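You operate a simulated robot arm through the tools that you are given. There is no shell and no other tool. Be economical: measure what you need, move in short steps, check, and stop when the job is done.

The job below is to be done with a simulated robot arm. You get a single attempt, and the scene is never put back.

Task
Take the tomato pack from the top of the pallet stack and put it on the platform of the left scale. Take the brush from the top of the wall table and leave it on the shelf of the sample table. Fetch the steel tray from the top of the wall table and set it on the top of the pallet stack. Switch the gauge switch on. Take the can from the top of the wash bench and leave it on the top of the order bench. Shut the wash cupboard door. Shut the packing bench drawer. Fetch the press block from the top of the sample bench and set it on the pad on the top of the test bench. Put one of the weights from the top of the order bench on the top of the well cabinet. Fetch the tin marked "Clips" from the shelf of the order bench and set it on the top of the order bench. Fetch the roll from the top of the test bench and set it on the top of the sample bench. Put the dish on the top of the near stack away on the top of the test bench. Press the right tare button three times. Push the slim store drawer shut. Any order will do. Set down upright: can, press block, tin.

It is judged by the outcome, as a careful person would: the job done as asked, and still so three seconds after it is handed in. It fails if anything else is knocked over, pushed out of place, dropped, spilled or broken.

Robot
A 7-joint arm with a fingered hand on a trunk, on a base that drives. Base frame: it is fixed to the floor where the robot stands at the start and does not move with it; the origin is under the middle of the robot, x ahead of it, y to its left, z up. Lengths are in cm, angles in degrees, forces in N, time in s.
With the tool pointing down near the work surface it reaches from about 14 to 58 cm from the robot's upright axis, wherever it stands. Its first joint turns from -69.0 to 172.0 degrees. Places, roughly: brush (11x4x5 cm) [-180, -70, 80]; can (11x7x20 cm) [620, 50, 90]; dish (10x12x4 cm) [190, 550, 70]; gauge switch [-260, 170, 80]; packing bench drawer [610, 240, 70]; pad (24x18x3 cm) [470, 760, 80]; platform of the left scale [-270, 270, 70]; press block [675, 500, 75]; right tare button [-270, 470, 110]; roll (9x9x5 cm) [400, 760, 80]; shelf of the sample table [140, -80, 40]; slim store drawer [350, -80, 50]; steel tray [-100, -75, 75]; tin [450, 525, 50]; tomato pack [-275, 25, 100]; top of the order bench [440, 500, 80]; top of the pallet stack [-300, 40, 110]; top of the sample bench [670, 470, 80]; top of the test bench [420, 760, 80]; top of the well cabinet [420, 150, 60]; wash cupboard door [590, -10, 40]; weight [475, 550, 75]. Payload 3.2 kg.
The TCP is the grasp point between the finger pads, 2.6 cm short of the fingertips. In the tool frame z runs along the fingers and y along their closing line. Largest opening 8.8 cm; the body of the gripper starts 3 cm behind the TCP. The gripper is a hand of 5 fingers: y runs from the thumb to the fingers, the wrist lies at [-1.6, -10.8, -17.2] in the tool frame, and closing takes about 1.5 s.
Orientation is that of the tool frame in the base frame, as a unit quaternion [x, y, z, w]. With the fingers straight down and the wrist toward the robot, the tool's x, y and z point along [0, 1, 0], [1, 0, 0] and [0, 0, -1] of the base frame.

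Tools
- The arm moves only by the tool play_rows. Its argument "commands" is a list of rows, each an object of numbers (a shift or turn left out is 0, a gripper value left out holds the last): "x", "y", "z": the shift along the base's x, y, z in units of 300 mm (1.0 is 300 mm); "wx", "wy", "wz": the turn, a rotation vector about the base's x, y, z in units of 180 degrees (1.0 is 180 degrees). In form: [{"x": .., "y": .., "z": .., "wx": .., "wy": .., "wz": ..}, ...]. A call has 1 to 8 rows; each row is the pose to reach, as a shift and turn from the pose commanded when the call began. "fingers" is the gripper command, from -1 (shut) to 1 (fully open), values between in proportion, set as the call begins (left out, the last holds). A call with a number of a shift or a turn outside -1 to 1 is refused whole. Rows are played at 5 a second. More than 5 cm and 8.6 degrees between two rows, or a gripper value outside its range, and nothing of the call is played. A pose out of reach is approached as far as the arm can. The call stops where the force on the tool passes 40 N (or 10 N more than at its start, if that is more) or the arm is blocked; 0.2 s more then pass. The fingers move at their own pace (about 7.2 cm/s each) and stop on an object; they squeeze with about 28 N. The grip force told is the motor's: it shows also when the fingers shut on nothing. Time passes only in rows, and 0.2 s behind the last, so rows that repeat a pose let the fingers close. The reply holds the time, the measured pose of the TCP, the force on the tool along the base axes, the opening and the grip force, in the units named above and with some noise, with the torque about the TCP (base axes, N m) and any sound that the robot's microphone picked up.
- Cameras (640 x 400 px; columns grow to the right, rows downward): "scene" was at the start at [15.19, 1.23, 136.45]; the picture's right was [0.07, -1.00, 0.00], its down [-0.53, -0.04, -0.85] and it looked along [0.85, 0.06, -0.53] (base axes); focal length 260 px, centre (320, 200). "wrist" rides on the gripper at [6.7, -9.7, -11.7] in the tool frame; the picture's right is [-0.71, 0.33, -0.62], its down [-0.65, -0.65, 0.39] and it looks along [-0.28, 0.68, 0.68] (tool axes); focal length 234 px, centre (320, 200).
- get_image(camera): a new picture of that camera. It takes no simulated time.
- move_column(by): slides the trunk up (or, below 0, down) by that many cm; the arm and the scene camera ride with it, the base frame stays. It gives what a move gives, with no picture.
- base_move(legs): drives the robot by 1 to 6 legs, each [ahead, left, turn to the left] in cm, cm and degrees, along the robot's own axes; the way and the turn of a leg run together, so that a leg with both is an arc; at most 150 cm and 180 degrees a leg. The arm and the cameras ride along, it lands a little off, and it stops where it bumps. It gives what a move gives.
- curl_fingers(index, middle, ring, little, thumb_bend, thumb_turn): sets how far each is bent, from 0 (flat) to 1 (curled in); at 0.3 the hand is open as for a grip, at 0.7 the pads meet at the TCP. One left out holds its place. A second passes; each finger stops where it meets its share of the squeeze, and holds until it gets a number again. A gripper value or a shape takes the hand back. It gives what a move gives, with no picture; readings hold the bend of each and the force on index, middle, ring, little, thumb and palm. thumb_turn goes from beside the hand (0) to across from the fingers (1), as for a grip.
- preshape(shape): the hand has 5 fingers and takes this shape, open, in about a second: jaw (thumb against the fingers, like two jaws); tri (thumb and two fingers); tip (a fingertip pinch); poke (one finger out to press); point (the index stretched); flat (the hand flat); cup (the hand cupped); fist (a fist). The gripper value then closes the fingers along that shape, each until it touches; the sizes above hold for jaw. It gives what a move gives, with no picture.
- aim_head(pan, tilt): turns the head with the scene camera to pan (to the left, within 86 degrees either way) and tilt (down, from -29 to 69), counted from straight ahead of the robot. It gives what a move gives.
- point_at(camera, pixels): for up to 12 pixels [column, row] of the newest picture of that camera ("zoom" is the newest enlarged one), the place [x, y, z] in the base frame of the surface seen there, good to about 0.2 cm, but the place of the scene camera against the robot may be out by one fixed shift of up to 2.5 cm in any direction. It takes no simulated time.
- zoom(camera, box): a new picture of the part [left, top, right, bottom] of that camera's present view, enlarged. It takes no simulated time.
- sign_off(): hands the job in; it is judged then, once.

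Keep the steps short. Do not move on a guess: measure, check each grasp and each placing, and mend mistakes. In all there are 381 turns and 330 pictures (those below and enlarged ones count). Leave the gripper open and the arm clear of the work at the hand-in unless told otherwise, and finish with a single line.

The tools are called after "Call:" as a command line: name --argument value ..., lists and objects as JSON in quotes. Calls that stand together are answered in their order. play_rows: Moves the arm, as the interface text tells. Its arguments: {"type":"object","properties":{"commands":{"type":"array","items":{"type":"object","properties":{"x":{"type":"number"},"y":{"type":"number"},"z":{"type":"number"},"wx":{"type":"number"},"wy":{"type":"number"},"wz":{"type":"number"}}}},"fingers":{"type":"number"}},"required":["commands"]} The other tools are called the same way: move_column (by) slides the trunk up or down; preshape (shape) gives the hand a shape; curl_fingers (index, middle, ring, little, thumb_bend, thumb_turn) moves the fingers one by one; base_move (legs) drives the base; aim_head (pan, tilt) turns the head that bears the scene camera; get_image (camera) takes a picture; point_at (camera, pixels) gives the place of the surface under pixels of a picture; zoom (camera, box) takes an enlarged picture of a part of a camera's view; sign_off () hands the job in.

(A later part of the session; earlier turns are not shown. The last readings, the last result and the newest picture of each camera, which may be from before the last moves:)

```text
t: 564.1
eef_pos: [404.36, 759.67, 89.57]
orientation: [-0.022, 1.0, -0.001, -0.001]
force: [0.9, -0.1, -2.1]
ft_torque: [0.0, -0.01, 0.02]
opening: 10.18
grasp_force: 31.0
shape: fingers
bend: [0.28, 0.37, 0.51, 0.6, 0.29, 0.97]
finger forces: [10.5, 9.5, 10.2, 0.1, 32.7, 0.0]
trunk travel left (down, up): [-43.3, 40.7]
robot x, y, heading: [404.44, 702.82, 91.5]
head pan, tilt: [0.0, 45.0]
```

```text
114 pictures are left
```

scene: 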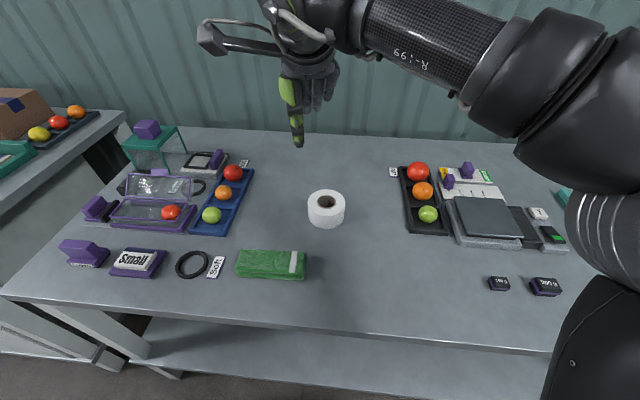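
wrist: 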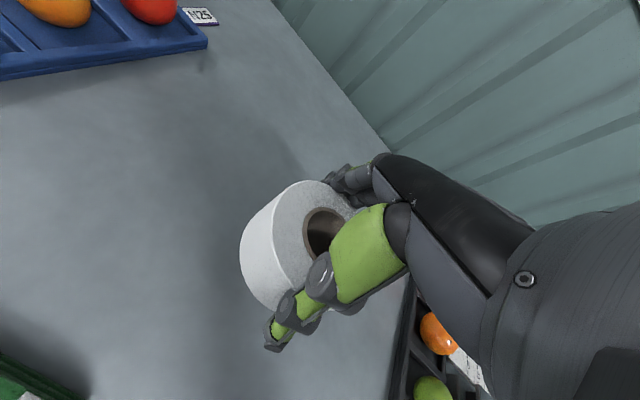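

Roll held. Rise, and drive back to the sample bench: back off, turn to heading 0, forward, strafe right.

Call:
move_column --by 22

Call:
base_move --legs '[[-45, 0, 0], [0, 0, -91.4], [124, 0, 0], [0, -95, 0], [0, -95, 0]]'

Call:
aim_head --pan 5 --tilt 35

Call:
get_image --camera "scene"

```text
t: 566.5
eef_pos: [404.31, 759.67, 111.58]
orientation: [-0.02, 1.0, -0.001, -0.001]
force: [-0.2, 0.3, -2.1]
ft_torque: [0.02, 0.02, -0.04]
opening: 10.14
grasp_force: 31.6
shape: fingers
bend: [0.28, 0.37, 0.51, 0.6, 0.29, 0.97]
finger forces: [10.5, 9.5, 10.3, 0.1, 32.5, 0.0]
trunk travel left (down, up): [-65.3, 18.7]
robot x, y, heading: [404.57, 702.82, 91.4]
head pan, tilt: [0.0, 45.0]
```

```text
t: 588.2
eef_pos: [601.21, 473.55, 111.6]
orientation: [0.678, 0.735, 0.0, -0.001]
force: [-0.2, 0.3, -1.4]
ft_torque: [0.0, -0.02, 0.03]
opening: 10.08
grasp_force: 29.8
shape: fingers
bend: [0.28, 0.38, 0.52, 0.6, 0.29, 0.97]
finger forces: [10.3, 9.3, 9.8, 0.1, 30.8, 0.0]
trunk travel left (down, up): [-65.3, 18.7]
robot x, y, heading: [544.2, 471.19, 3.8]
head pan, tilt: [0.0, 45.0]
```

```text
t: 588.9
eef_pos: [601.21, 473.65, 111.59]
orientation: [0.677, 0.736, 0.0, -0.001]
force: [0.3, 0.0, -2.1]
ft_torque: [0.0, 0.0, 0.0]
opening: 10.12
grasp_force: 29.9
shape: fingers
bend: [0.28, 0.38, 0.52, 0.6, 0.29, 0.97]
finger forces: [10.2, 9.3, 9.7, 0.1, 30.8, 0.0]
trunk travel left (down, up): [-65.3, 18.7]
robot x, y, heading: [544.67, 471.0, 4.1]
head pan, tilt: [5.0, 35.0]
```

```text
113 pictures are left
```

scene: 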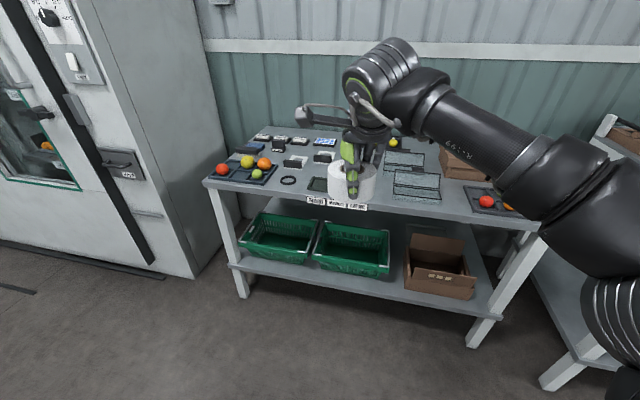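

Call:
base_move --legs '[[30, -14, -4]]'

Call:
get_image --camera "wrist"

Call:
aim_head --pan 15 --tilt 45

Call:
get_image --camera "scene"

```text
t: 591.1
eef_pos: [632.27, 456.18, 111.66]
orientation: [0.704, 0.71, 0.0, -0.001]
force: [-0.3, 0.6, -1.7]
ft_torque: [0.02, -0.03, -0.01]
opening: 10.12
grasp_force: 29.8
shape: fingers
bend: [0.28, 0.38, 0.52, 0.6, 0.29, 0.97]
finger forces: [10.2, 9.2, 9.6, 0.1, 30.9, 0.0]
trunk travel left (down, up): [-65.3, 18.7]
robot x, y, heading: [575.03, 457.83, -0.8]
head pan, tilt: [5.0, 35.0]
```

```text
112 pictures are left
```

wrist: 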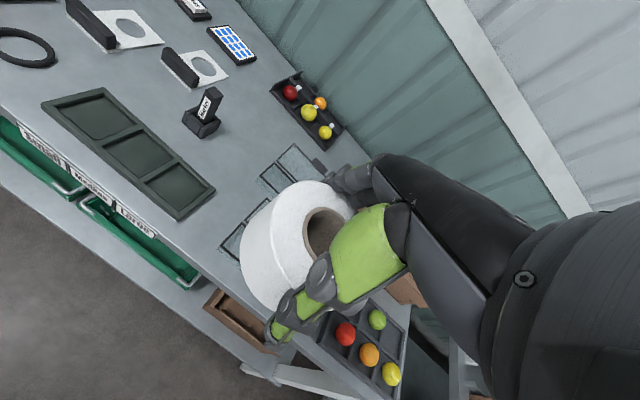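

```text
t: 591.8
eef_pos: [632.2, 456.08, 111.58]
orientation: [0.704, 0.71, 0.0, -0.001]
force: [-0.4, 0.5, -1.8]
ft_torque: [0.02, 0.03, 0.0]
opening: 10.15
grasp_force: 30.2
shape: fingers
bend: [0.28, 0.38, 0.52, 0.6, 0.29, 0.97]
finger forces: [10.2, 9.2, 9.7, 0.2, 30.9, 0.0]
trunk travel left (down, up): [-65.3, 18.7]
robot x, y, heading: [575.2, 457.92, -0.5]
head pan, tilt: [15.0, 45.0]
```

```text
111 pictures are left
```

scene: 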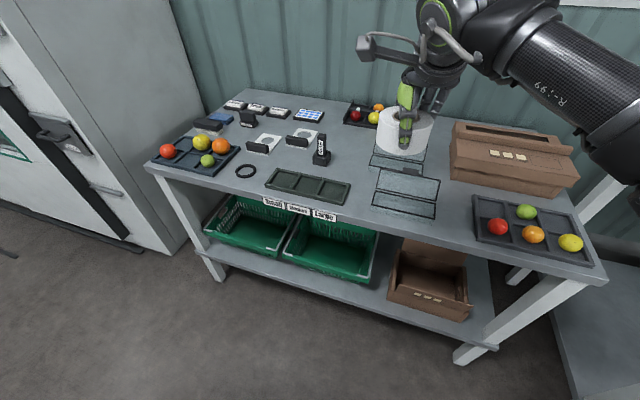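

Call:
point_at --camera "wrist" --pixels '[[215, 133], [212, 188], [262, 180], [235, 155], [272, 95], [240, 110], [225, 240], [325, 150], [295, 148], [200, 55], [225, 75], [185, 85]]'

Call:
zoom --camera "scene" --box '[250, 90, 450, 220]'

```text
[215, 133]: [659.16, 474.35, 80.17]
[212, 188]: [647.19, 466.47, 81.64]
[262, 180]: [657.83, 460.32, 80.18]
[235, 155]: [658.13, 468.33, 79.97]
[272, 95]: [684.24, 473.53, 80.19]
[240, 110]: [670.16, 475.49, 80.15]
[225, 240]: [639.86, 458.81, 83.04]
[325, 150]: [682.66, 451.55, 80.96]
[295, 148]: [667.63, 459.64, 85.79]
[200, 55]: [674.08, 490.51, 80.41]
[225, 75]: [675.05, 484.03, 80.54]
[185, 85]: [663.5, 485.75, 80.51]
```

```text
3.08 times, centred on (350, 155) of scene
```

zoom: 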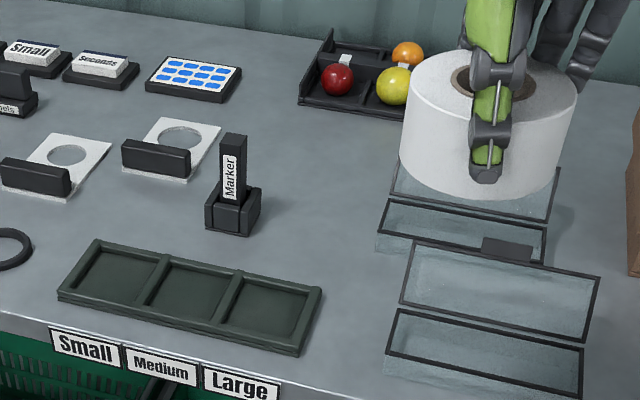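

Call:
point_at --camera "wrist" --pixels '[[60, 155], [130, 215], [200, 262], [30, 150], [270, 375], [95, 215]]'

```text
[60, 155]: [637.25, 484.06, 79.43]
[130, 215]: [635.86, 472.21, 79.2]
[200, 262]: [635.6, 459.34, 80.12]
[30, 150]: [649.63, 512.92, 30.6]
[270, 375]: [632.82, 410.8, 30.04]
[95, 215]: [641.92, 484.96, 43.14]
```

Bench front edge x≈635.7. Free spot centre ≈(668,471). Drive left 15 and ahead 33.

Call:
base_move --legs '[[0, 15, 0.5], [32, 0, 0]]'

Call:
play_rows --commands '[{"x": 0.05}, {"x": 0.1}]'

Call:
get_image --camera "wrist"

```text
t: 594.9
eef_pos: [665.48, 471.02, 111.48]
orientation: [0.703, 0.712, 0.0, -0.002]
force: [0.0, 0.3, -1.8]
ft_torque: [-0.03, 0.01, 0.01]
opening: 10.12
grasp_force: 30.7
shape: fingers
bend: [0.29, 0.38, 0.52, 0.6, 0.29, 0.97]
finger forces: [10.1, 9.3, 9.7, 0.2, 30.9, 0.1]
trunk travel left (down, up): [-65.3, 18.7]
robot x, y, heading: [608.71, 472.53, -0.2]
head pan, tilt: [15.0, 45.0]
```

```text
t: 595.5
eef_pos: [668.32, 470.98, 111.58]
orientation: [0.702, 0.712, -0.001, -0.002]
force: [-0.1, -0.3, -2.2]
ft_torque: [0.0, -0.04, 0.05]
opening: 10.14
grasp_force: 30.1
shape: fingers
bend: [0.29, 0.38, 0.52, 0.6, 0.29, 0.97]
finger forces: [10.2, 9.4, 9.6, 0.1, 30.8, 0.0]
trunk travel left (down, up): [-65.3, 18.7]
robot x, y, heading: [608.44, 472.71, 0.1]
head pan, tilt: [15.0, 45.0]
```

```text
109 pictures are left
```

wrist: 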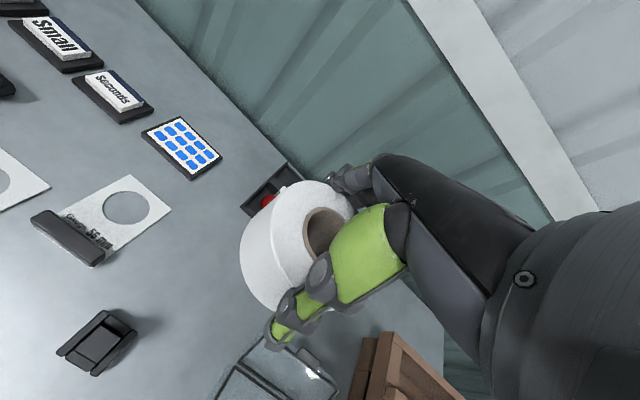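

Good. Lower the trunk 24 cm and check the surroundings.

Call:
move_column --by -23.5

Call:
get_image --camera "wrist"

Call:
get_image --camera "scene"

```text
t: 598.0
eef_pos: [668.28, 470.89, 88.14]
orientation: [0.702, 0.712, 0.001, -0.002]
force: [-0.2, -0.5, -1.9]
ft_torque: [0.0, 0.0, 0.01]
opening: 10.09
grasp_force: 30.4
shape: fingers
bend: [0.29, 0.38, 0.52, 0.6, 0.29, 0.97]
finger forces: [10.2, 9.3, 9.6, 0.1, 30.7, 0.1]
trunk travel left (down, up): [-41.8, 42.2]
robot x, y, heading: [608.35, 472.74, 0.1]
head pan, tilt: [15.0, 45.0]
```

```text
108 pictures are left
```

wrist: 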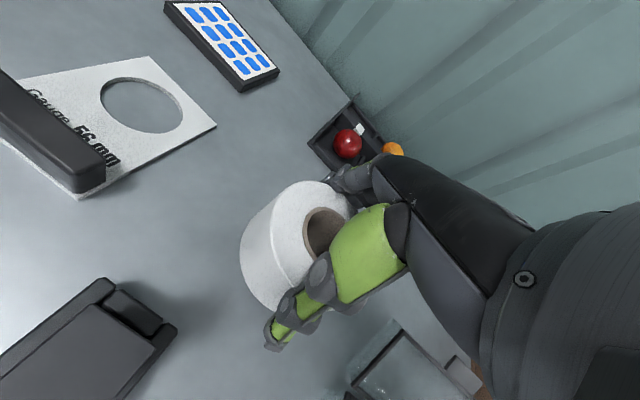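

```text
107 pictures are left
```

scene: 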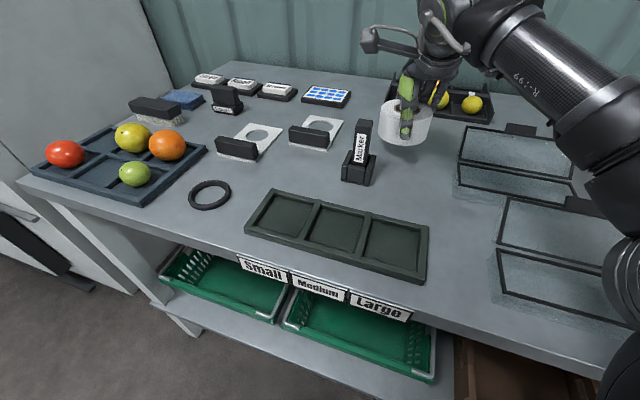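

Clear around. Lower the remaining 3.5 cm to contact.

Call:
play_rows --commands '[{"z": -0.06}, {"z": -0.1}, {"z": -0.115}, {"z": -0.125}, {"z": -0.132}]'

```text
t: 599.2
eef_pos: [668.15, 470.91, 84.64]
orientation: [0.703, 0.711, 0.004, 0.001]
force: [3.6, -2.7, 13.3]
ft_torque: [0.02, -0.35, -0.07]
opening: 10.13
grasp_force: 32.9
shape: fingers
bend: [0.28, 0.38, 0.52, 0.6, 0.29, 0.97]
finger forces: [13.5, 9.9, 10.6, 0.2, 31.4, 0.0]
trunk travel left (down, up): [-41.8, 42.2]
robot x, y, heading: [608.09, 472.51, -0.2]
head pan, tilt: [15.0, 45.0]
```

Contact. Ease up 1 mm, open the fingers wide, and rise.

Call:
play_rows --commands '[{"z": 0.005}]'

Call:
curl_fingers --index 0.12 --middle 0.12 --ring 0.12 --little 0.12 --thumb_bend 0.12

Call:
play_rows --commands '[{"z": 0.08}, {"z": 0.2}, {"z": 0.35}, {"z": 0.5}]'

Call:
get_image --camera "wrist"

Call:
zoom --camera "scene" --box '[180, 60, 360, 180]'

```text
t: 599.6
eef_pos: [668.04, 470.82, 84.54]
orientation: [0.702, 0.712, 0.003, 0.001]
force: [5.2, -2.3, 16.7]
ft_torque: [0.03, -0.46, -0.03]
opening: 10.15
grasp_force: 32.4
shape: fingers
bend: [0.28, 0.38, 0.52, 0.6, 0.29, 0.97]
finger forces: [13.9, 10.4, 11.3, 0.3, 29.8, 0.1]
trunk travel left (down, up): [-41.8, 42.2]
robot x, y, heading: [608.58, 472.76, -0.1]
head pan, tilt: [15.0, 45.0]
```

```text
t: 600.6
eef_pos: [668.19, 470.87, 84.36]
orientation: [0.702, 0.712, 0.0, -0.001]
force: [-1.2, 0.6, -0.1]
ft_torque: [-0.03, -0.02, -0.03]
opening: 11.52
grasp_force: 0.2
shape: fingers
bend: [0.12, 0.12, 0.12, 0.12, 0.12, 0.95]
finger forces: [0.0, 0.0, 0.1, 0.0, 0.5, 0.0]
trunk travel left (down, up): [-41.8, 42.2]
robot x, y, heading: [608.47, 472.16, -0.1]
head pan, tilt: [15.0, 45.0]
```

```text
t: 601.6
eef_pos: [665.99, 471.12, 98.48]
orientation: [0.701, 0.713, -0.001, -0.001]
force: [-0.2, 1.0, 0.5]
ft_torque: [0.0, -0.03, 0.02]
opening: 11.51
grasp_force: 0.0
shape: fingers
bend: [0.12, 0.12, 0.12, 0.12, 0.12, 0.95]
finger forces: [0.0, 0.0, 0.1, 0.0, 0.0, 0.0]
out of reach, approached as far as the arm can: row 4
trunk travel left (down, up): [-41.8, 42.2]
robot x, y, heading: [608.45, 472.33, -0.2]
head pan, tilt: [15.0, 45.0]
```

```text
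106 pictures are left
```

wrist: 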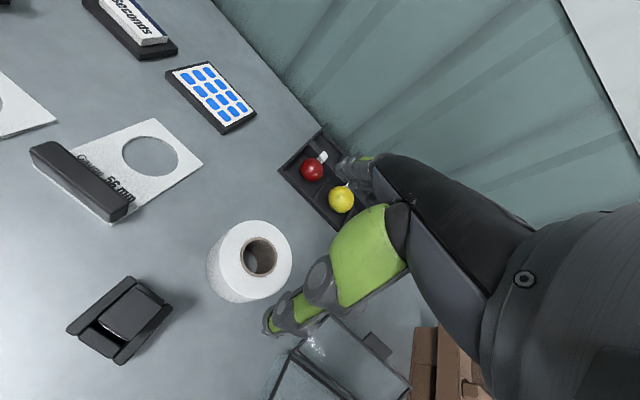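

```text
3.33 times, centred on (270, 120) of scene
```

zoom: 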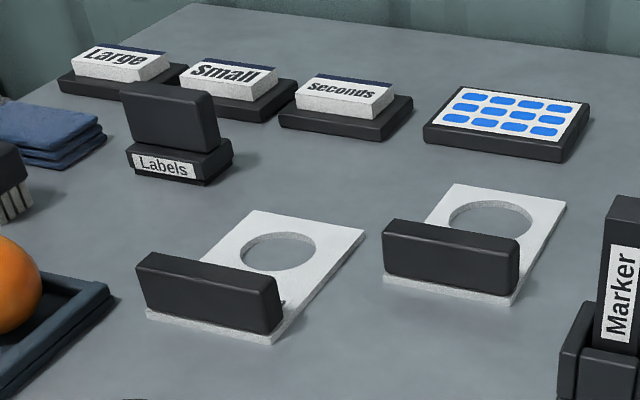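

The roll stands on the sample bench. Among these items the base-with-upright-block marked "Labels" (next to the label sheet, at ≈(673,512)) is the only one that is a press block (for pressing labels) and fits the given place. I move over to examine it.

Call:
preshape --shape "jaw"

Call:
move_column --by 12

Call:
base_move --legs '[[0, 38, 0.3]]'

Call:
get_image --camera "wrist"

Call:
get_image --camera "scene"

```text
t: 602.5
eef_pos: [666.29, 471.1, 98.24]
orientation: [0.702, 0.712, 0.0, -0.001]
force: [0.0, -0.7, 0.3]
ft_torque: [0.03, 0.0, 0.01]
opening: 8.81
grasp_force: 0.0
shape: jaw
bend: [0.3, 0.3, 0.3, 0.3, 0.3, 0.97]
finger forces: [0.0, 0.1, 0.1, 0.0, 0.1, 0.1]
trunk travel left (down, up): [-41.8, 42.2]
robot x, y, heading: [608.31, 472.74, -0.1]
head pan, tilt: [15.0, 45.0]
```

```text
t: 604.0
eef_pos: [666.25, 471.03, 110.32]
orientation: [0.703, 0.712, 0.0, -0.001]
force: [0.7, 0.9, 0.3]
ft_torque: [0.01, -0.01, -0.04]
opening: 8.82
grasp_force: 0.1
shape: jaw
bend: [0.3, 0.3, 0.3, 0.3, 0.3, 0.97]
finger forces: [0.0, 0.1, 0.0, 0.0, 0.0, 0.0]
trunk travel left (down, up): [-53.8, 30.2]
robot x, y, heading: [608.52, 472.54, -0.4]
head pan, tilt: [15.0, 45.0]
```

```text
t: 606.4
eef_pos: [666.25, 508.63, 110.37]
orientation: [0.7, 0.714, 0.0, -0.001]
force: [0.5, 0.1, 0.1]
ft_torque: [-0.03, 0.01, -0.02]
opening: 8.82
grasp_force: 0.1
shape: jaw
bend: [0.3, 0.3, 0.3, 0.3, 0.3, 0.97]
finger forces: [0.0, 0.0, 0.0, 0.0, 0.0, 0.1]
trunk travel left (down, up): [-53.8, 30.2]
robot x, y, heading: [608.24, 509.7, 0.2]
head pan, tilt: [15.0, 45.0]
```

```text
104 pictures are left
```

wrist: 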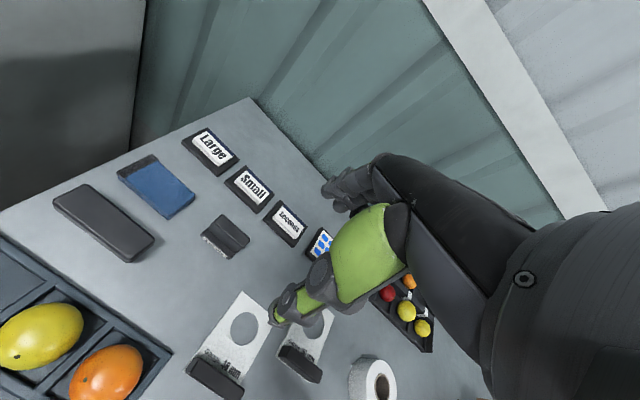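

```text
103 pictures are left
```

scene: 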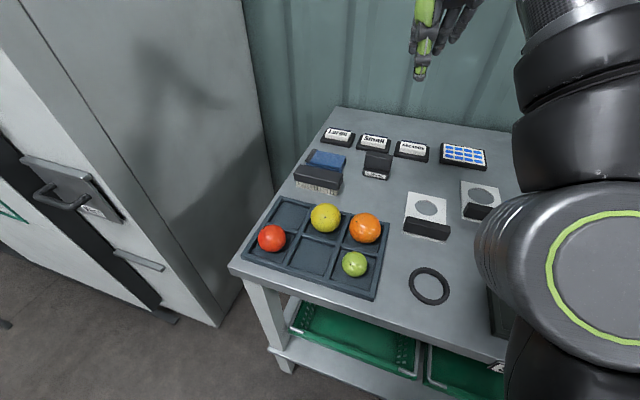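

Call:
zoom --camera "wrist" --box '[190, 205, 265, 265]'

Call:
point_at --camera "zoom" --pixels '[[320, 110], [450, 270], [190, 190], [330, 330], [340, 200], [420, 150], [260, 230], [480, 250], [300, 300]]'

```text
6.67 times, centred on (228, 235) of wrist
```

zoom: 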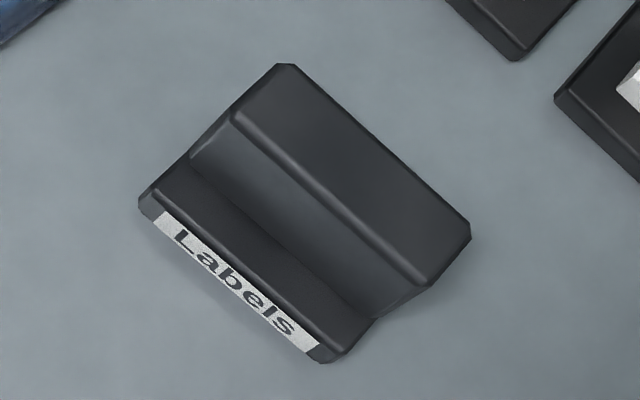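

```text
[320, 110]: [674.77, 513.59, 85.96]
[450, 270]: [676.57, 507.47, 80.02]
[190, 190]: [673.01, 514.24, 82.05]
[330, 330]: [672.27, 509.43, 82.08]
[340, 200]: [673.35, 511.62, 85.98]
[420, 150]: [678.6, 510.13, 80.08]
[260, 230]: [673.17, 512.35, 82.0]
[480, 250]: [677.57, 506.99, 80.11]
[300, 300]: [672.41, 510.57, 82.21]
```

The block: base z 80–82, upright part x 673.3–675.3, y 509–514.5, top 86. I nudge the base 4 cm forward and extend over it with a reduced opening.

Call:
base_move --legs '[[4, 2, 0]]'

Call:
move_column --by -16

Call:
play_rows --commands '[{"x": 0.05, "y": 0.01}, {"x": 0.1, "y": 0.02}, {"x": 0.14, "y": 0.03}]' --fingers 0.25

Call:
get_image --camera "wrist"

```text
t: 607.3
eef_pos: [670.14, 510.69, 110.17]
orientation: [0.7, 0.714, -0.001, -0.002]
force: [0.6, -0.4, -0.1]
ft_torque: [-0.03, 0.03, 0.01]
opening: 8.83
grasp_force: 0.1
shape: jaw
bend: [0.3, 0.3, 0.3, 0.3, 0.3, 0.97]
finger forces: [0.0, 0.1, 0.1, 0.1, 0.0, 0.1]
trunk travel left (down, up): [-53.8, 30.2]
robot x, y, heading: [612.25, 511.66, 0.2]
head pan, tilt: [15.0, 45.0]
```

```text
t: 609.1
eef_pos: [670.13, 510.61, 94.33]
orientation: [0.7, 0.714, 0.0, -0.001]
force: [0.5, 0.1, 0.3]
ft_torque: [0.06, -0.01, 0.01]
opening: 8.8
grasp_force: 0.0
shape: jaw
bend: [0.3, 0.3, 0.3, 0.3, 0.3, 0.97]
finger forces: [0.1, 0.0, 0.0, 0.1, 0.0, 0.1]
trunk travel left (down, up): [-37.8, 46.2]
robot x, y, heading: [612.75, 511.81, 0.2]
head pan, tilt: [15.0, 45.0]
```

```text
t: 609.9
eef_pos: [671.76, 511.8, 92.15]
orientation: [0.7, 0.714, 0.001, -0.002]
force: [0.5, 0.8, -0.1]
ft_torque: [0.0, -0.02, -0.01]
opening: 5.53
grasp_force: 0.1
shape: jaw
bend: [0.44, 0.37, 0.72, 0.43, 0.08, 0.99]
finger forces: [0.0, 0.0, 0.0, 0.0, 0.0, 0.0]
out of reach, approached as far as the arm can: row 1, 2, 3
trunk travel left (down, up): [-37.8, 46.2]
robot x, y, heading: [612.76, 511.93, -0.2]
head pan, tilt: [15.0, 45.0]
```

```text
101 pictures are left
```

wrist: 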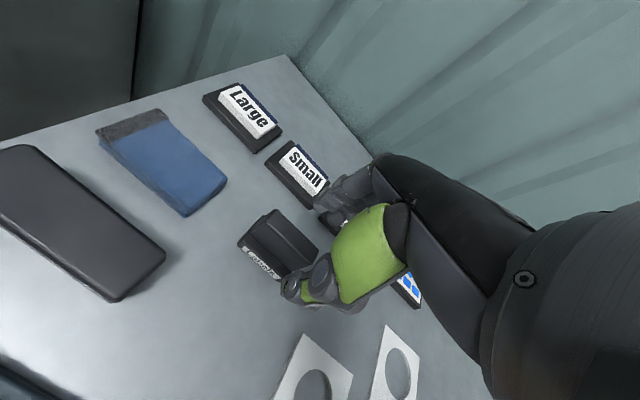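

Slightly short on reach. I shift the base 3 cm forward and 4 cm right (away from the bench leg), raise the trunk 3 cm and lower the arm instead.

Call:
base_move --legs '[[0, -5, 0], [3, 0, 0]]'

Call:
move_column --by 3

Call:
play_rows --commands '[{"z": -0.04, "y": 0.08}, {"z": -0.08, "y": 0.16}, {"z": -0.1, "y": 0.165}]'

Call:
zoom --camera "wrist" --box '[200, 150, 400, 310]'

```text
t: 611.3
eef_pos: [674.67, 506.73, 92.1]
orientation: [0.7, 0.714, 0.0, -0.001]
force: [0.5, 0.3, -0.1]
ft_torque: [0.04, -0.01, 0.0]
opening: 5.55
grasp_force: 0.1
shape: jaw
bend: [0.44, 0.37, 0.72, 0.43, 0.08, 0.99]
finger forces: [0.0, 0.0, 0.0, 0.0, 0.0, 0.0]
trunk travel left (down, up): [-37.8, 46.2]
robot x, y, heading: [615.34, 506.85, 0.2]
head pan, tilt: [15.0, 45.0]
```

```text
t: 612.0
eef_pos: [674.74, 506.74, 95.21]
orientation: [0.7, 0.714, 0.0, -0.001]
force: [-0.1, 0.3, 0.2]
ft_torque: [-0.01, -0.01, 0.02]
opening: 5.55
grasp_force: 0.1
shape: jaw
bend: [0.44, 0.37, 0.72, 0.43, 0.08, 0.99]
finger forces: [0.0, 0.0, 0.0, 0.0, 0.0, 0.0]
trunk travel left (down, up): [-40.8, 43.2]
robot x, y, heading: [615.49, 506.62, -0.2]
head pan, tilt: [15.0, 45.0]
```

```text
t: 612.8
eef_pos: [674.85, 511.47, 92.27]
orientation: [0.7, 0.714, 0.0, -0.002]
force: [-0.1, -0.2, 0.1]
ft_torque: [0.02, -0.02, 0.0]
opening: 5.52
grasp_force: 0.2
shape: jaw
bend: [0.44, 0.37, 0.72, 0.43, 0.08, 0.99]
finger forces: [0.1, 0.1, 0.0, 0.0, 0.1, 0.1]
trunk travel left (down, up): [-40.8, 43.2]
robot x, y, heading: [615.48, 506.82, 0.1]
head pan, tilt: [15.0, 45.0]
```

```text
2.50 times, centred on (300, 230) of wrist
```

zoom: 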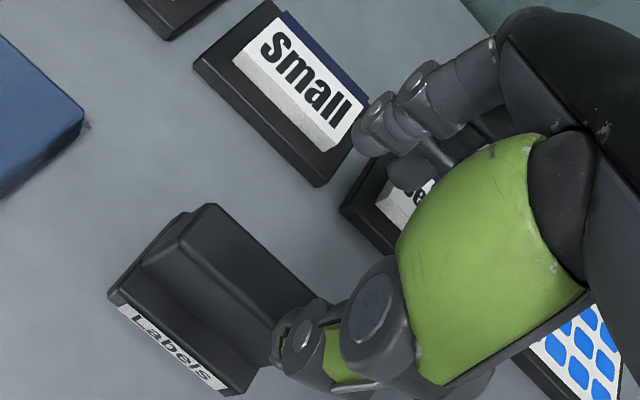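

Call:
point_at --camera "zoom" --pixels '[[318, 183], [200, 70], [345, 208], [390, 250], [235, 215], [300, 310], [210, 235], [180, 300]]'

```text
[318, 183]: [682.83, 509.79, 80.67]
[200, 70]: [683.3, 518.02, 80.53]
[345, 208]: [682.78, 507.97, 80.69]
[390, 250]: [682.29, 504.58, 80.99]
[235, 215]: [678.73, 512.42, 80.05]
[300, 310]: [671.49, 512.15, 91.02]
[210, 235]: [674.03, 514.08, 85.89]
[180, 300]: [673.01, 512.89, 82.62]
```

Clear of the pads behind (x 682.5). Descend to TCP ≈85.6 and close.

Call:
play_rows --commands '[{"z": -0.08}, {"z": -0.15}, {"z": -0.19}, {"z": -0.21}, {"z": -0.222}]'

Call:
play_rows --commands '[{}, {}, {}, {}, {}, {}]' --fingers -1

Call:
zoom --camera "wrist" --box '[200, 150, 400, 310]'

```text
t: 614.0
eef_pos: [674.72, 511.56, 85.46]
orientation: [0.7, 0.714, 0.0, -0.002]
force: [0.7, -0.5, 0.4]
ft_torque: [0.0, 0.01, -0.01]
opening: 5.54
grasp_force: 0.0
shape: jaw
bend: [0.44, 0.37, 0.72, 0.43, 0.08, 0.99]
finger forces: [0.0, 0.0, 0.0, 0.0, 0.0, 0.1]
trunk travel left (down, up): [-40.8, 43.2]
robot x, y, heading: [615.41, 506.42, 0.3]
head pan, tilt: [15.0, 45.0]
```

```text
t: 615.4
eef_pos: [674.73, 511.62, 85.45]
orientation: [0.7, 0.714, 0.0, -0.001]
force: [-0.2, 0.1, -0.4]
ft_torque: [0.0, -0.02, 0.02]
opening: 1.72
grasp_force: 27.8
shape: jaw
bend: [0.61, 0.59, 0.72, 0.67, 0.5, 1.0]
finger forces: [13.8, 7.3, 3.2, 0.0, 24.4, 0.0]
trunk travel left (down, up): [-40.8, 43.2]
robot x, y, heading: [615.89, 506.78, 0.1]
head pan, tilt: [15.0, 45.0]
```

```text
2.50 times, centred on (300, 230) of wrist
```

zoom: 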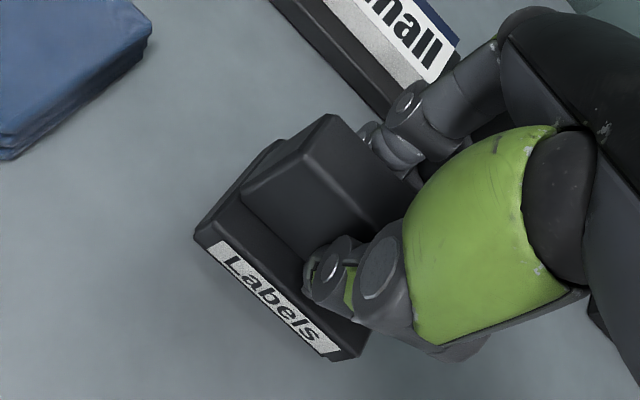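

Gripped at 1.7 cm. Lift slowly to test.

Call:
play_rows --commands '[{"z": 0.02}, {"z": 0.05}, {"z": 0.09}]'

Call:
zoom --camera "wrist" --box '[160, 120, 400, 310]'

```text
t: 616.2
eef_pos: [674.6, 511.6, 88.32]
orientation: [0.7, 0.714, 0.0, -0.001]
force: [0.1, -0.4, -0.7]
ft_torque: [0.0, -0.03, 0.02]
opening: 1.73
grasp_force: 27.5
shape: jaw
bend: [0.61, 0.59, 0.72, 0.67, 0.5, 1.0]
finger forces: [13.8, 7.3, 3.2, 0.0, 24.4, 0.1]
trunk travel left (down, up): [-40.8, 43.2]
robot x, y, heading: [615.42, 506.69, 0.2]
head pan, tilt: [15.0, 45.0]
```

```text
2.11 times, centred on (280, 215) of wrist
```

zoom: 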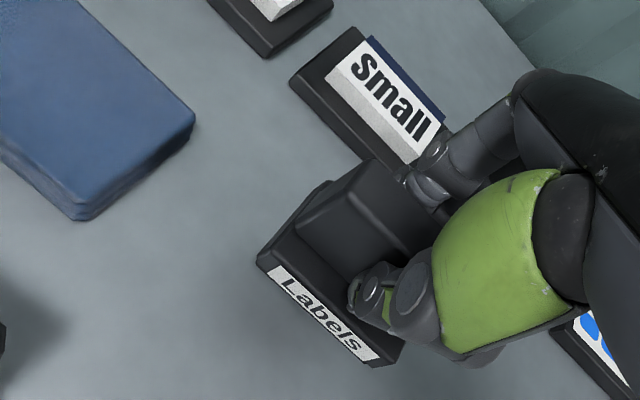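

It lifts as one piece. Carry it to the test bench: rise, back off, turn to +y, drive up.

Call:
move_column --by 25

Call:
base_move --legs '[[-88, 0, 0], [0, 0, 90], [120, 0, 0], [65, 50, 0]]'

Call:
aim_head --pan 0 --tilt 45

Call:
get_image --camera "scene"

Call:
get_image --camera "wrist"

```text
t: 618.8
eef_pos: [674.54, 511.5, 113.29]
orientation: [0.7, 0.714, 0.0, -0.002]
force: [0.4, -0.3, -0.7]
ft_torque: [0.0, 0.02, 0.01]
opening: 1.74
grasp_force: 27.8
shape: jaw
bend: [0.61, 0.59, 0.72, 0.67, 0.5, 1.0]
finger forces: [13.8, 7.3, 3.1, 0.0, 24.5, 0.0]
trunk travel left (down, up): [-65.8, 18.2]
robot x, y, heading: [615.52, 506.34, 0.1]
head pan, tilt: [15.0, 45.0]
```

```text
t: 637.1
eef_pos: [473.9, 754.46, 113.35]
orientation: [0.001, 1.0, -0.001, -0.001]
force: [-0.1, 0.6, -1.0]
ft_torque: [0.0, -0.02, -0.05]
opening: 1.73
grasp_force: 27.5
shape: jaw
bend: [0.61, 0.59, 0.72, 0.67, 0.5, 1.0]
finger forces: [13.7, 7.3, 3.2, 0.0, 24.1, 0.0]
trunk travel left (down, up): [-65.8, 18.2]
robot x, y, heading: [477.59, 695.35, 89.1]
head pan, tilt: [15.0, 45.0]
```

```text
t: 637.9
eef_pos: [473.95, 754.62, 113.23]
orientation: [0.001, 1.0, -0.001, -0.001]
force: [1.1, -0.3, -1.2]
ft_torque: [0.0, -0.07, -0.01]
opening: 1.7
grasp_force: 28.1
shape: jaw
bend: [0.61, 0.59, 0.72, 0.67, 0.5, 1.0]
finger forces: [13.7, 7.3, 3.2, 0.1, 24.0, 0.0]
trunk travel left (down, up): [-65.8, 18.2]
robot x, y, heading: [477.52, 695.0, 89.0]
head pan, tilt: [0.0, 45.0]
```

```text
97 pictures are left
```

scene: 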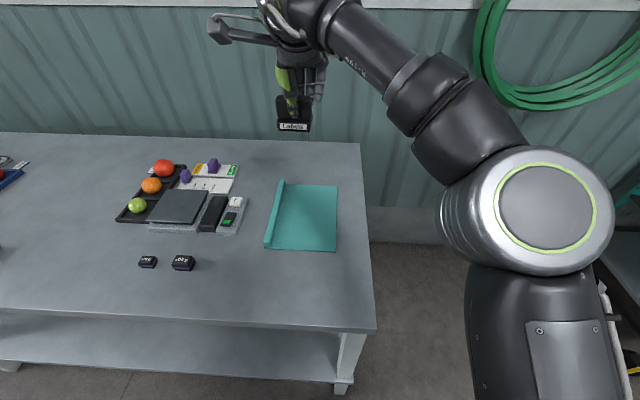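

```text
96 pictures are left
```

wrist: 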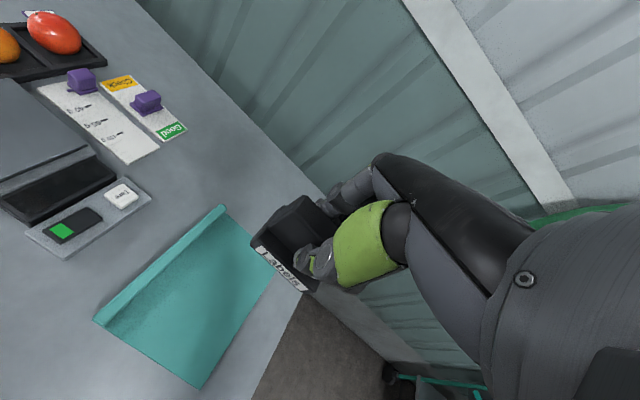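

Call:
point_at --camera "wrist" --pixels '[[105, 325], [195, 380], [275, 265], [222, 212], [200, 310], [170, 270], [240, 260], [150, 330], [280, 310]]'

Call:
zoom --camera "scene" --box '[100, 140, 380, 280]'

```text
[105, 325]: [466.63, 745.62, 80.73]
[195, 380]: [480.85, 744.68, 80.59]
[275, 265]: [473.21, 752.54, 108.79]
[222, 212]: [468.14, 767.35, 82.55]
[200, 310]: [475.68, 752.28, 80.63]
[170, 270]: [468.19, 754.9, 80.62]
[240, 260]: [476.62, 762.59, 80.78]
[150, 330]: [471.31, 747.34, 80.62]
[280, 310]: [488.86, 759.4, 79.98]
```

```text
2.29 times, centred on (240, 210) of scene
```

zoom: 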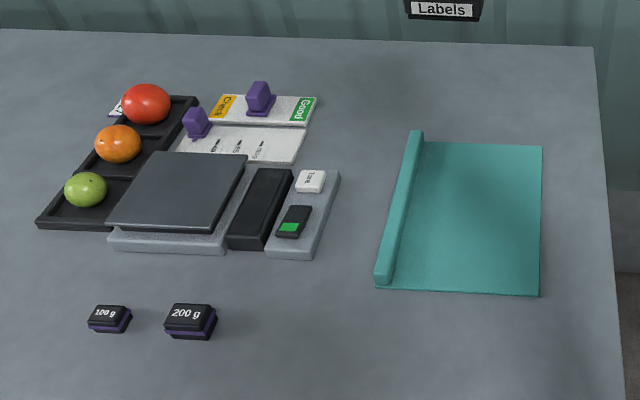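

The pad (teal) spans x 466–482.5, y 744–767, top 80.65. Centre over (475.5,756) and lower.

Call:
play_rows --commands '[{"x": 0.055, "y": 0.05}]'

Call:
move_column --by -24

Call:
play_rows --commands '[{"z": -0.05}, {"z": -0.09}, {"z": -0.1}, {"z": -0.107}, {"z": -0.113}]'

Call:
get_image --camera "wrist"

```text
t: 638.3
eef_pos: [475.67, 756.0, 113.24]
orientation: [0.0, 1.0, -0.001, -0.002]
force: [0.1, 1.1, -1.4]
ft_torque: [-0.01, 0.03, 0.0]
opening: 1.71
grasp_force: 27.9
shape: jaw
bend: [0.61, 0.59, 0.72, 0.67, 0.5, 1.0]
finger forces: [13.7, 7.3, 3.2, 0.0, 24.1, 0.0]
trunk travel left (down, up): [-65.8, 18.2]
robot x, y, heading: [477.88, 695.56, 89.0]
head pan, tilt: [0.0, 45.0]
```

```text
t: 640.8
eef_pos: [475.43, 756.01, 89.33]
orientation: [0.001, 1.0, -0.001, -0.001]
force: [-0.6, -0.3, -1.0]
ft_torque: [-0.04, -0.02, 0.0]
opening: 1.73
grasp_force: 27.7
shape: jaw
bend: [0.61, 0.59, 0.72, 0.67, 0.5, 1.0]
finger forces: [13.8, 7.3, 3.2, 0.0, 24.0, 0.0]
trunk travel left (down, up): [-41.8, 42.2]
robot x, y, heading: [477.82, 695.34, 89.0]
head pan, tilt: [0.0, 45.0]
```

```text
t: 642.0
eef_pos: [475.53, 756.0, 85.87]
orientation: [0.001, 1.0, 0.001, -0.002]
force: [-0.6, 2.1, 4.6]
ft_torque: [0.02, -0.02, -0.02]
opening: 1.74
grasp_force: 27.2
shape: jaw
bend: [0.61, 0.59, 0.72, 0.67, 0.5, 1.0]
finger forces: [14.8, 7.8, 3.5, 0.0, 24.9, 0.0]
trunk travel left (down, up): [-41.8, 42.2]
robot x, y, heading: [477.41, 695.46, 88.8]
head pan, tilt: [0.0, 45.0]
```

```text
94 pictures are left
```

wrist: 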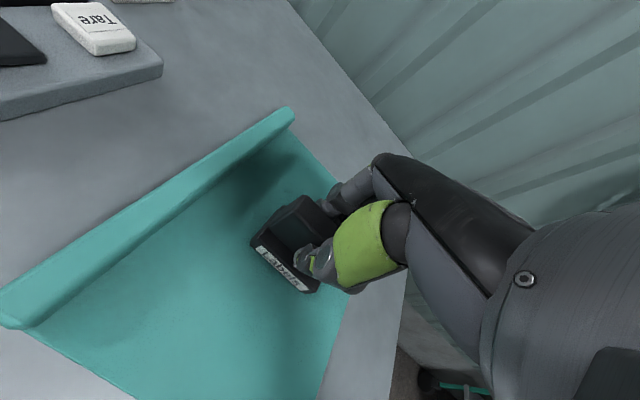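

Contact on the pad (4.6 N). Open partway and rise.

Call:
play_rows --commands '[{}, {}, {}, {}, {}]' --fingers 0.3

Call:
play_rows --commands '[{"z": 0.08}, {"z": 0.2}, {"z": 0.3}]'

Call:
get_image --camera "wrist"

```text
t: 643.2
eef_pos: [475.57, 756.14, 85.9]
orientation: [0.001, 1.0, -0.001, -0.001]
force: [-0.8, -0.1, 0.2]
ft_torque: [-0.02, 0.01, 0.0]
opening: 5.68
grasp_force: 0.2
shape: jaw
bend: [0.44, 0.37, 0.71, 0.42, 0.09, 0.99]
finger forces: [0.0, 0.0, 0.0, 0.1, 0.0, 0.1]
trunk travel left (down, up): [-41.8, 42.2]
robot x, y, heading: [477.34, 695.6, 89.0]
head pan, tilt: [0.0, 45.0]
```

```text
t: 644.0
eef_pos: [475.64, 755.43, 93.54]
orientation: [-0.001, 1.0, -0.002, 0.0]
force: [1.4, -0.5, -0.1]
ft_torque: [0.0, 0.02, -0.01]
opening: 5.66
grasp_force: 0.1
shape: jaw
bend: [0.44, 0.37, 0.71, 0.42, 0.09, 0.99]
finger forces: [0.0, 0.1, 0.0, 0.1, 0.0, 0.0]
out of reach, approached as far as the arm can: row 3
trunk travel left (down, up): [-41.8, 42.2]
robot x, y, heading: [477.53, 694.94, 88.9]
head pan, tilt: [0.0, 45.0]
```

```text
93 pictures are left
```

wrist: 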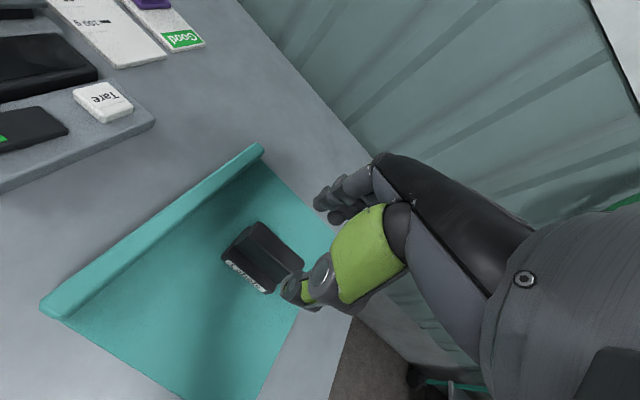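

The block stands upright on the pad. Next the tin marked "Clips" on the order bench shelf. I go round to the bench's right side, facing −x.

Call:
move_column --by 12

Call:
base_move --legs '[[-40, 0, 0], [0, 0, 91], [-62, 0, 0], [0, 125, 0]]'

Call:
move_column --by -25

Call:
aim_head --pan 0 --tilt 30

Call:
get_image --camera "scene"

Call:
get_image --camera "wrist"

```text
t: 645.5
eef_pos: [475.52, 755.52, 105.81]
orientation: [0.001, 1.0, -0.001, -0.001]
force: [-0.1, -0.3, -0.3]
ft_torque: [0.02, 0.0, 0.03]
opening: 5.66
grasp_force: 0.0
shape: jaw
bend: [0.44, 0.37, 0.71, 0.42, 0.09, 0.99]
finger forces: [0.1, 0.0, 0.2, 0.0, 0.0, 0.0]
trunk travel left (down, up): [-53.8, 30.2]
robot x, y, heading: [477.97, 695.52, 88.9]
head pan, tilt: [0.0, 45.0]
```

```text
t: 661.0
eef_pos: [476.08, 527.61, 105.6]
orientation: [-0.697, 0.717, -0.001, 0.0]
force: [-0.5, -0.8, 0.1]
ft_torque: [-0.01, 0.03, 0.02]
opening: 5.65
grasp_force: 0.1
shape: jaw
bend: [0.44, 0.37, 0.71, 0.42, 0.09, 0.99]
finger forces: [0.0, 0.1, 0.0, 0.0, 0.0, 0.0]
trunk travel left (down, up): [-53.8, 30.2]
robot x, y, heading: [536.28, 527.59, 177.3]
head pan, tilt: [0.0, 45.0]
```

```text
t: 663.4
eef_pos: [476.29, 527.7, 82.48]
orientation: [-0.695, 0.718, 0.009, -0.016]
force: [-0.8, -2.4, 21.3]
ft_torque: [0.27, 0.84, 0.04]
opening: 5.68
grasp_force: 0.0
shape: jaw
bend: [0.43, 0.33, 0.71, 0.42, 0.09, 0.99]
finger forces: [0.1, 21.7, 0.0, 0.0, 0.1, 0.0]
trunk travel left (down, up): [-29.3, 54.7]
robot x, y, heading: [536.34, 527.62, 177.3]
head pan, tilt: [0.0, 45.0]
stopped: the force on the tool passed its limit at 45 N (the readings are from after the stop); the commanded pose is now the measured one
```

```text
t: 664.2
eef_pos: [476.34, 527.78, 82.35]
orientation: [-0.696, 0.718, 0.008, -0.014]
force: [-0.7, -1.4, 28.1]
ft_torque: [0.37, 1.1, 0.07]
opening: 5.73
grasp_force: 0.0
shape: jaw
bend: [0.43, 0.32, 0.71, 0.42, 0.09, 0.99]
finger forces: [0.1, 28.3, 0.0, 0.0, 0.1, 0.0]
trunk travel left (down, up): [-29.3, 54.7]
robot x, y, heading: [536.09, 528.11, 177.3]
head pan, tilt: [0.0, 30.0]
```

```text
92 pictures are left
```

scene: 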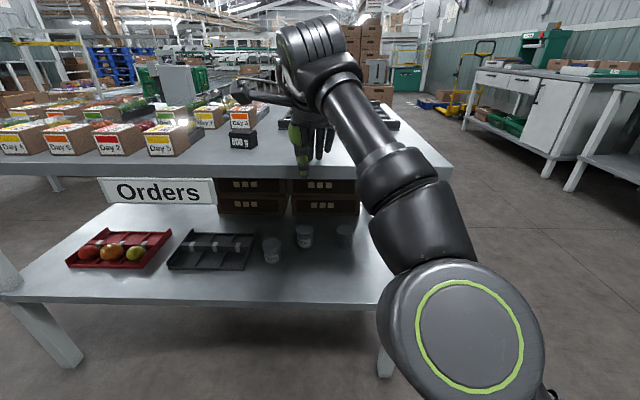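

```text
91 pictures are left
```

wrist: 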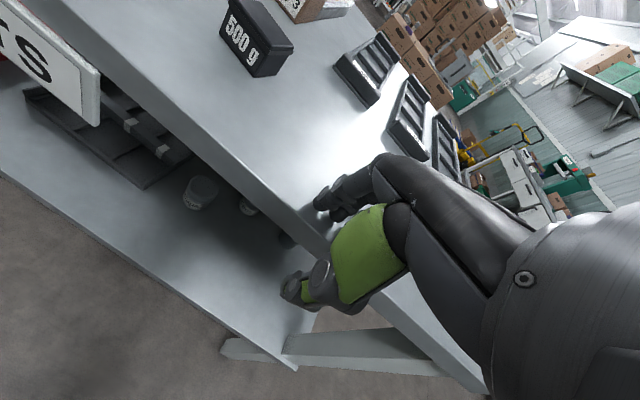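

My mistake: the hand came down on the bench edge (it stopped at once). Raise, back off.

Call:
move_column --by 10

Call:
base_move --legs '[[-25, 0, 2.5]]'

Call:
aim_head --pan 0 --tilt 35

Call:
get_image --camera "scene"

Call:
zoom --camera "scene" --box '[60, 120, 460, 350]'

```text
t: 665.5
eef_pos: [476.03, 527.69, 91.96]
orientation: [-0.696, 0.718, 0.005, -0.009]
force: [1.0, -0.4, 0.3]
ft_torque: [0.0, -0.02, 0.01]
opening: 5.67
grasp_force: 0.1
shape: jaw
bend: [0.43, 0.37, 0.71, 0.42, 0.09, 0.99]
finger forces: [0.0, 0.1, 0.0, 0.0, 0.0, 0.0]
trunk travel left (down, up): [-39.3, 44.7]
robot x, y, heading: [535.8, 527.85, 177.4]
head pan, tilt: [0.0, 30.0]
```

```text
t: 667.3
eef_pos: [501.48, 524.51, 91.91]
orientation: [0.712, -0.702, -0.005, 0.01]
force: [0.4, -0.1, -0.2]
ft_torque: [0.01, 0.02, 0.0]
opening: 5.72
grasp_force: 0.0
shape: jaw
bend: [0.43, 0.37, 0.71, 0.42, 0.09, 0.99]
finger forces: [0.0, 0.0, 0.0, 0.0, 0.1, 0.0]
trunk travel left (down, up): [-39.3, 44.7]
robot x, y, heading: [561.54, 527.33, 180.1]
head pan, tilt: [0.0, 30.0]
```

```text
t: 668.0
eef_pos: [501.42, 524.55, 91.78]
orientation: [0.711, -0.703, -0.005, 0.009]
force: [0.6, 0.0, 0.1]
ft_torque: [-0.03, -0.01, 0.0]
opening: 5.71
grasp_force: 0.0
shape: jaw
bend: [0.43, 0.37, 0.71, 0.42, 0.09, 0.99]
finger forces: [0.0, 0.1, 0.0, 0.0, 0.0, 0.0]
trunk travel left (down, up): [-39.3, 44.7]
robot x, y, heading: [561.79, 526.93, 180.0]
head pan, tilt: [0.0, 35.0]
```

```text
90 pictures are left
```

scene: 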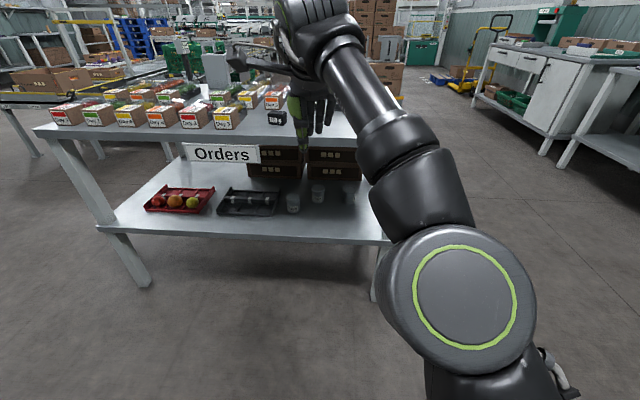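

```text
1.60 times, centred on (260, 235) of scene
```

zoom: 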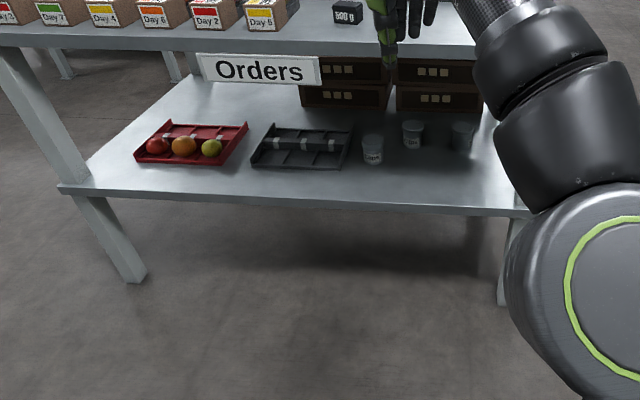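

Three tins on the shelf at (293,203), (317,193), (348,195). Zoom to read labels.

Call:
zoom --camera "scene" --box '[275, 175, 365, 225]'

Call:
point_at --camera "zoom" --pixels '[[130, 150], [125, 235], [305, 75], [300, 160], [520, 90], [510, 170], [130, 205]]'

Call:
point_at --camera "scene" --pixels '[[100, 228], [388, 240], [45, 132], [355, 138], [270, 215], [248, 165]]'

```text
7.11 times, centred on (320, 200) of scene
```

zoom: 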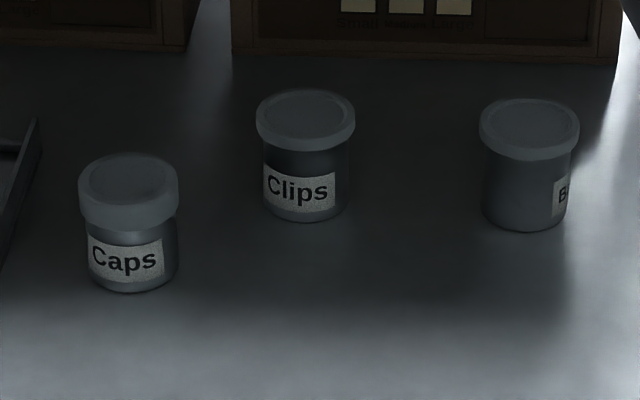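

```text
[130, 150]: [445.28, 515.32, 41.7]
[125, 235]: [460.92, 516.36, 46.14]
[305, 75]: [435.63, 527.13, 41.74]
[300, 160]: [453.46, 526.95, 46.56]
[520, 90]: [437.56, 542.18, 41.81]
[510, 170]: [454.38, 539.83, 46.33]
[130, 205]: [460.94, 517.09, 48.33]
```

```text
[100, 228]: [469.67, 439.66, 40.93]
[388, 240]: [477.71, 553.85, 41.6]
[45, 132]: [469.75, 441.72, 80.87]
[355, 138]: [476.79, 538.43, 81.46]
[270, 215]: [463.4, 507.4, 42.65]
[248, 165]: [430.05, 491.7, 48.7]
```

The middle tin is "Clips". I check the arm's heights, since it must reach in under the bench top (underside ≈75).

Call:
point_at --camera "scene" --pixels '[[330, 20], [350, 80], [390, 140], [410, 200], [430, 250], [470, 290], [300, 30], [320, 150]]'

Call:
get_image --camera "wrist"

```text
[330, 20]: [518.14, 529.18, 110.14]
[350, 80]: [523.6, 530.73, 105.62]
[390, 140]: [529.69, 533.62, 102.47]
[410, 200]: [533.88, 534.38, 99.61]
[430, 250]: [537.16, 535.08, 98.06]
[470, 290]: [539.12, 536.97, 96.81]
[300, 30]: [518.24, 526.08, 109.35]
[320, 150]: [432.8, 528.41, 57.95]
```

```text
87 pictures are left
```

wrist: 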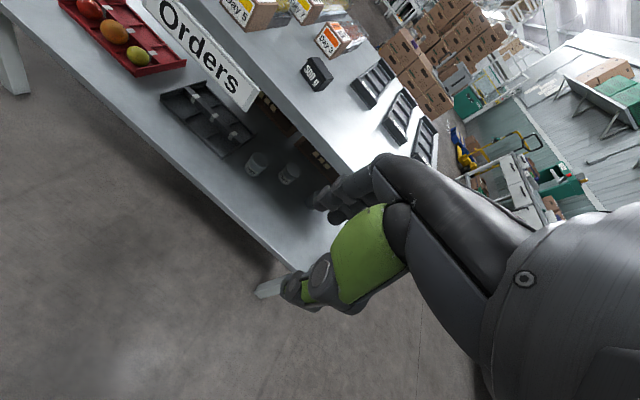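

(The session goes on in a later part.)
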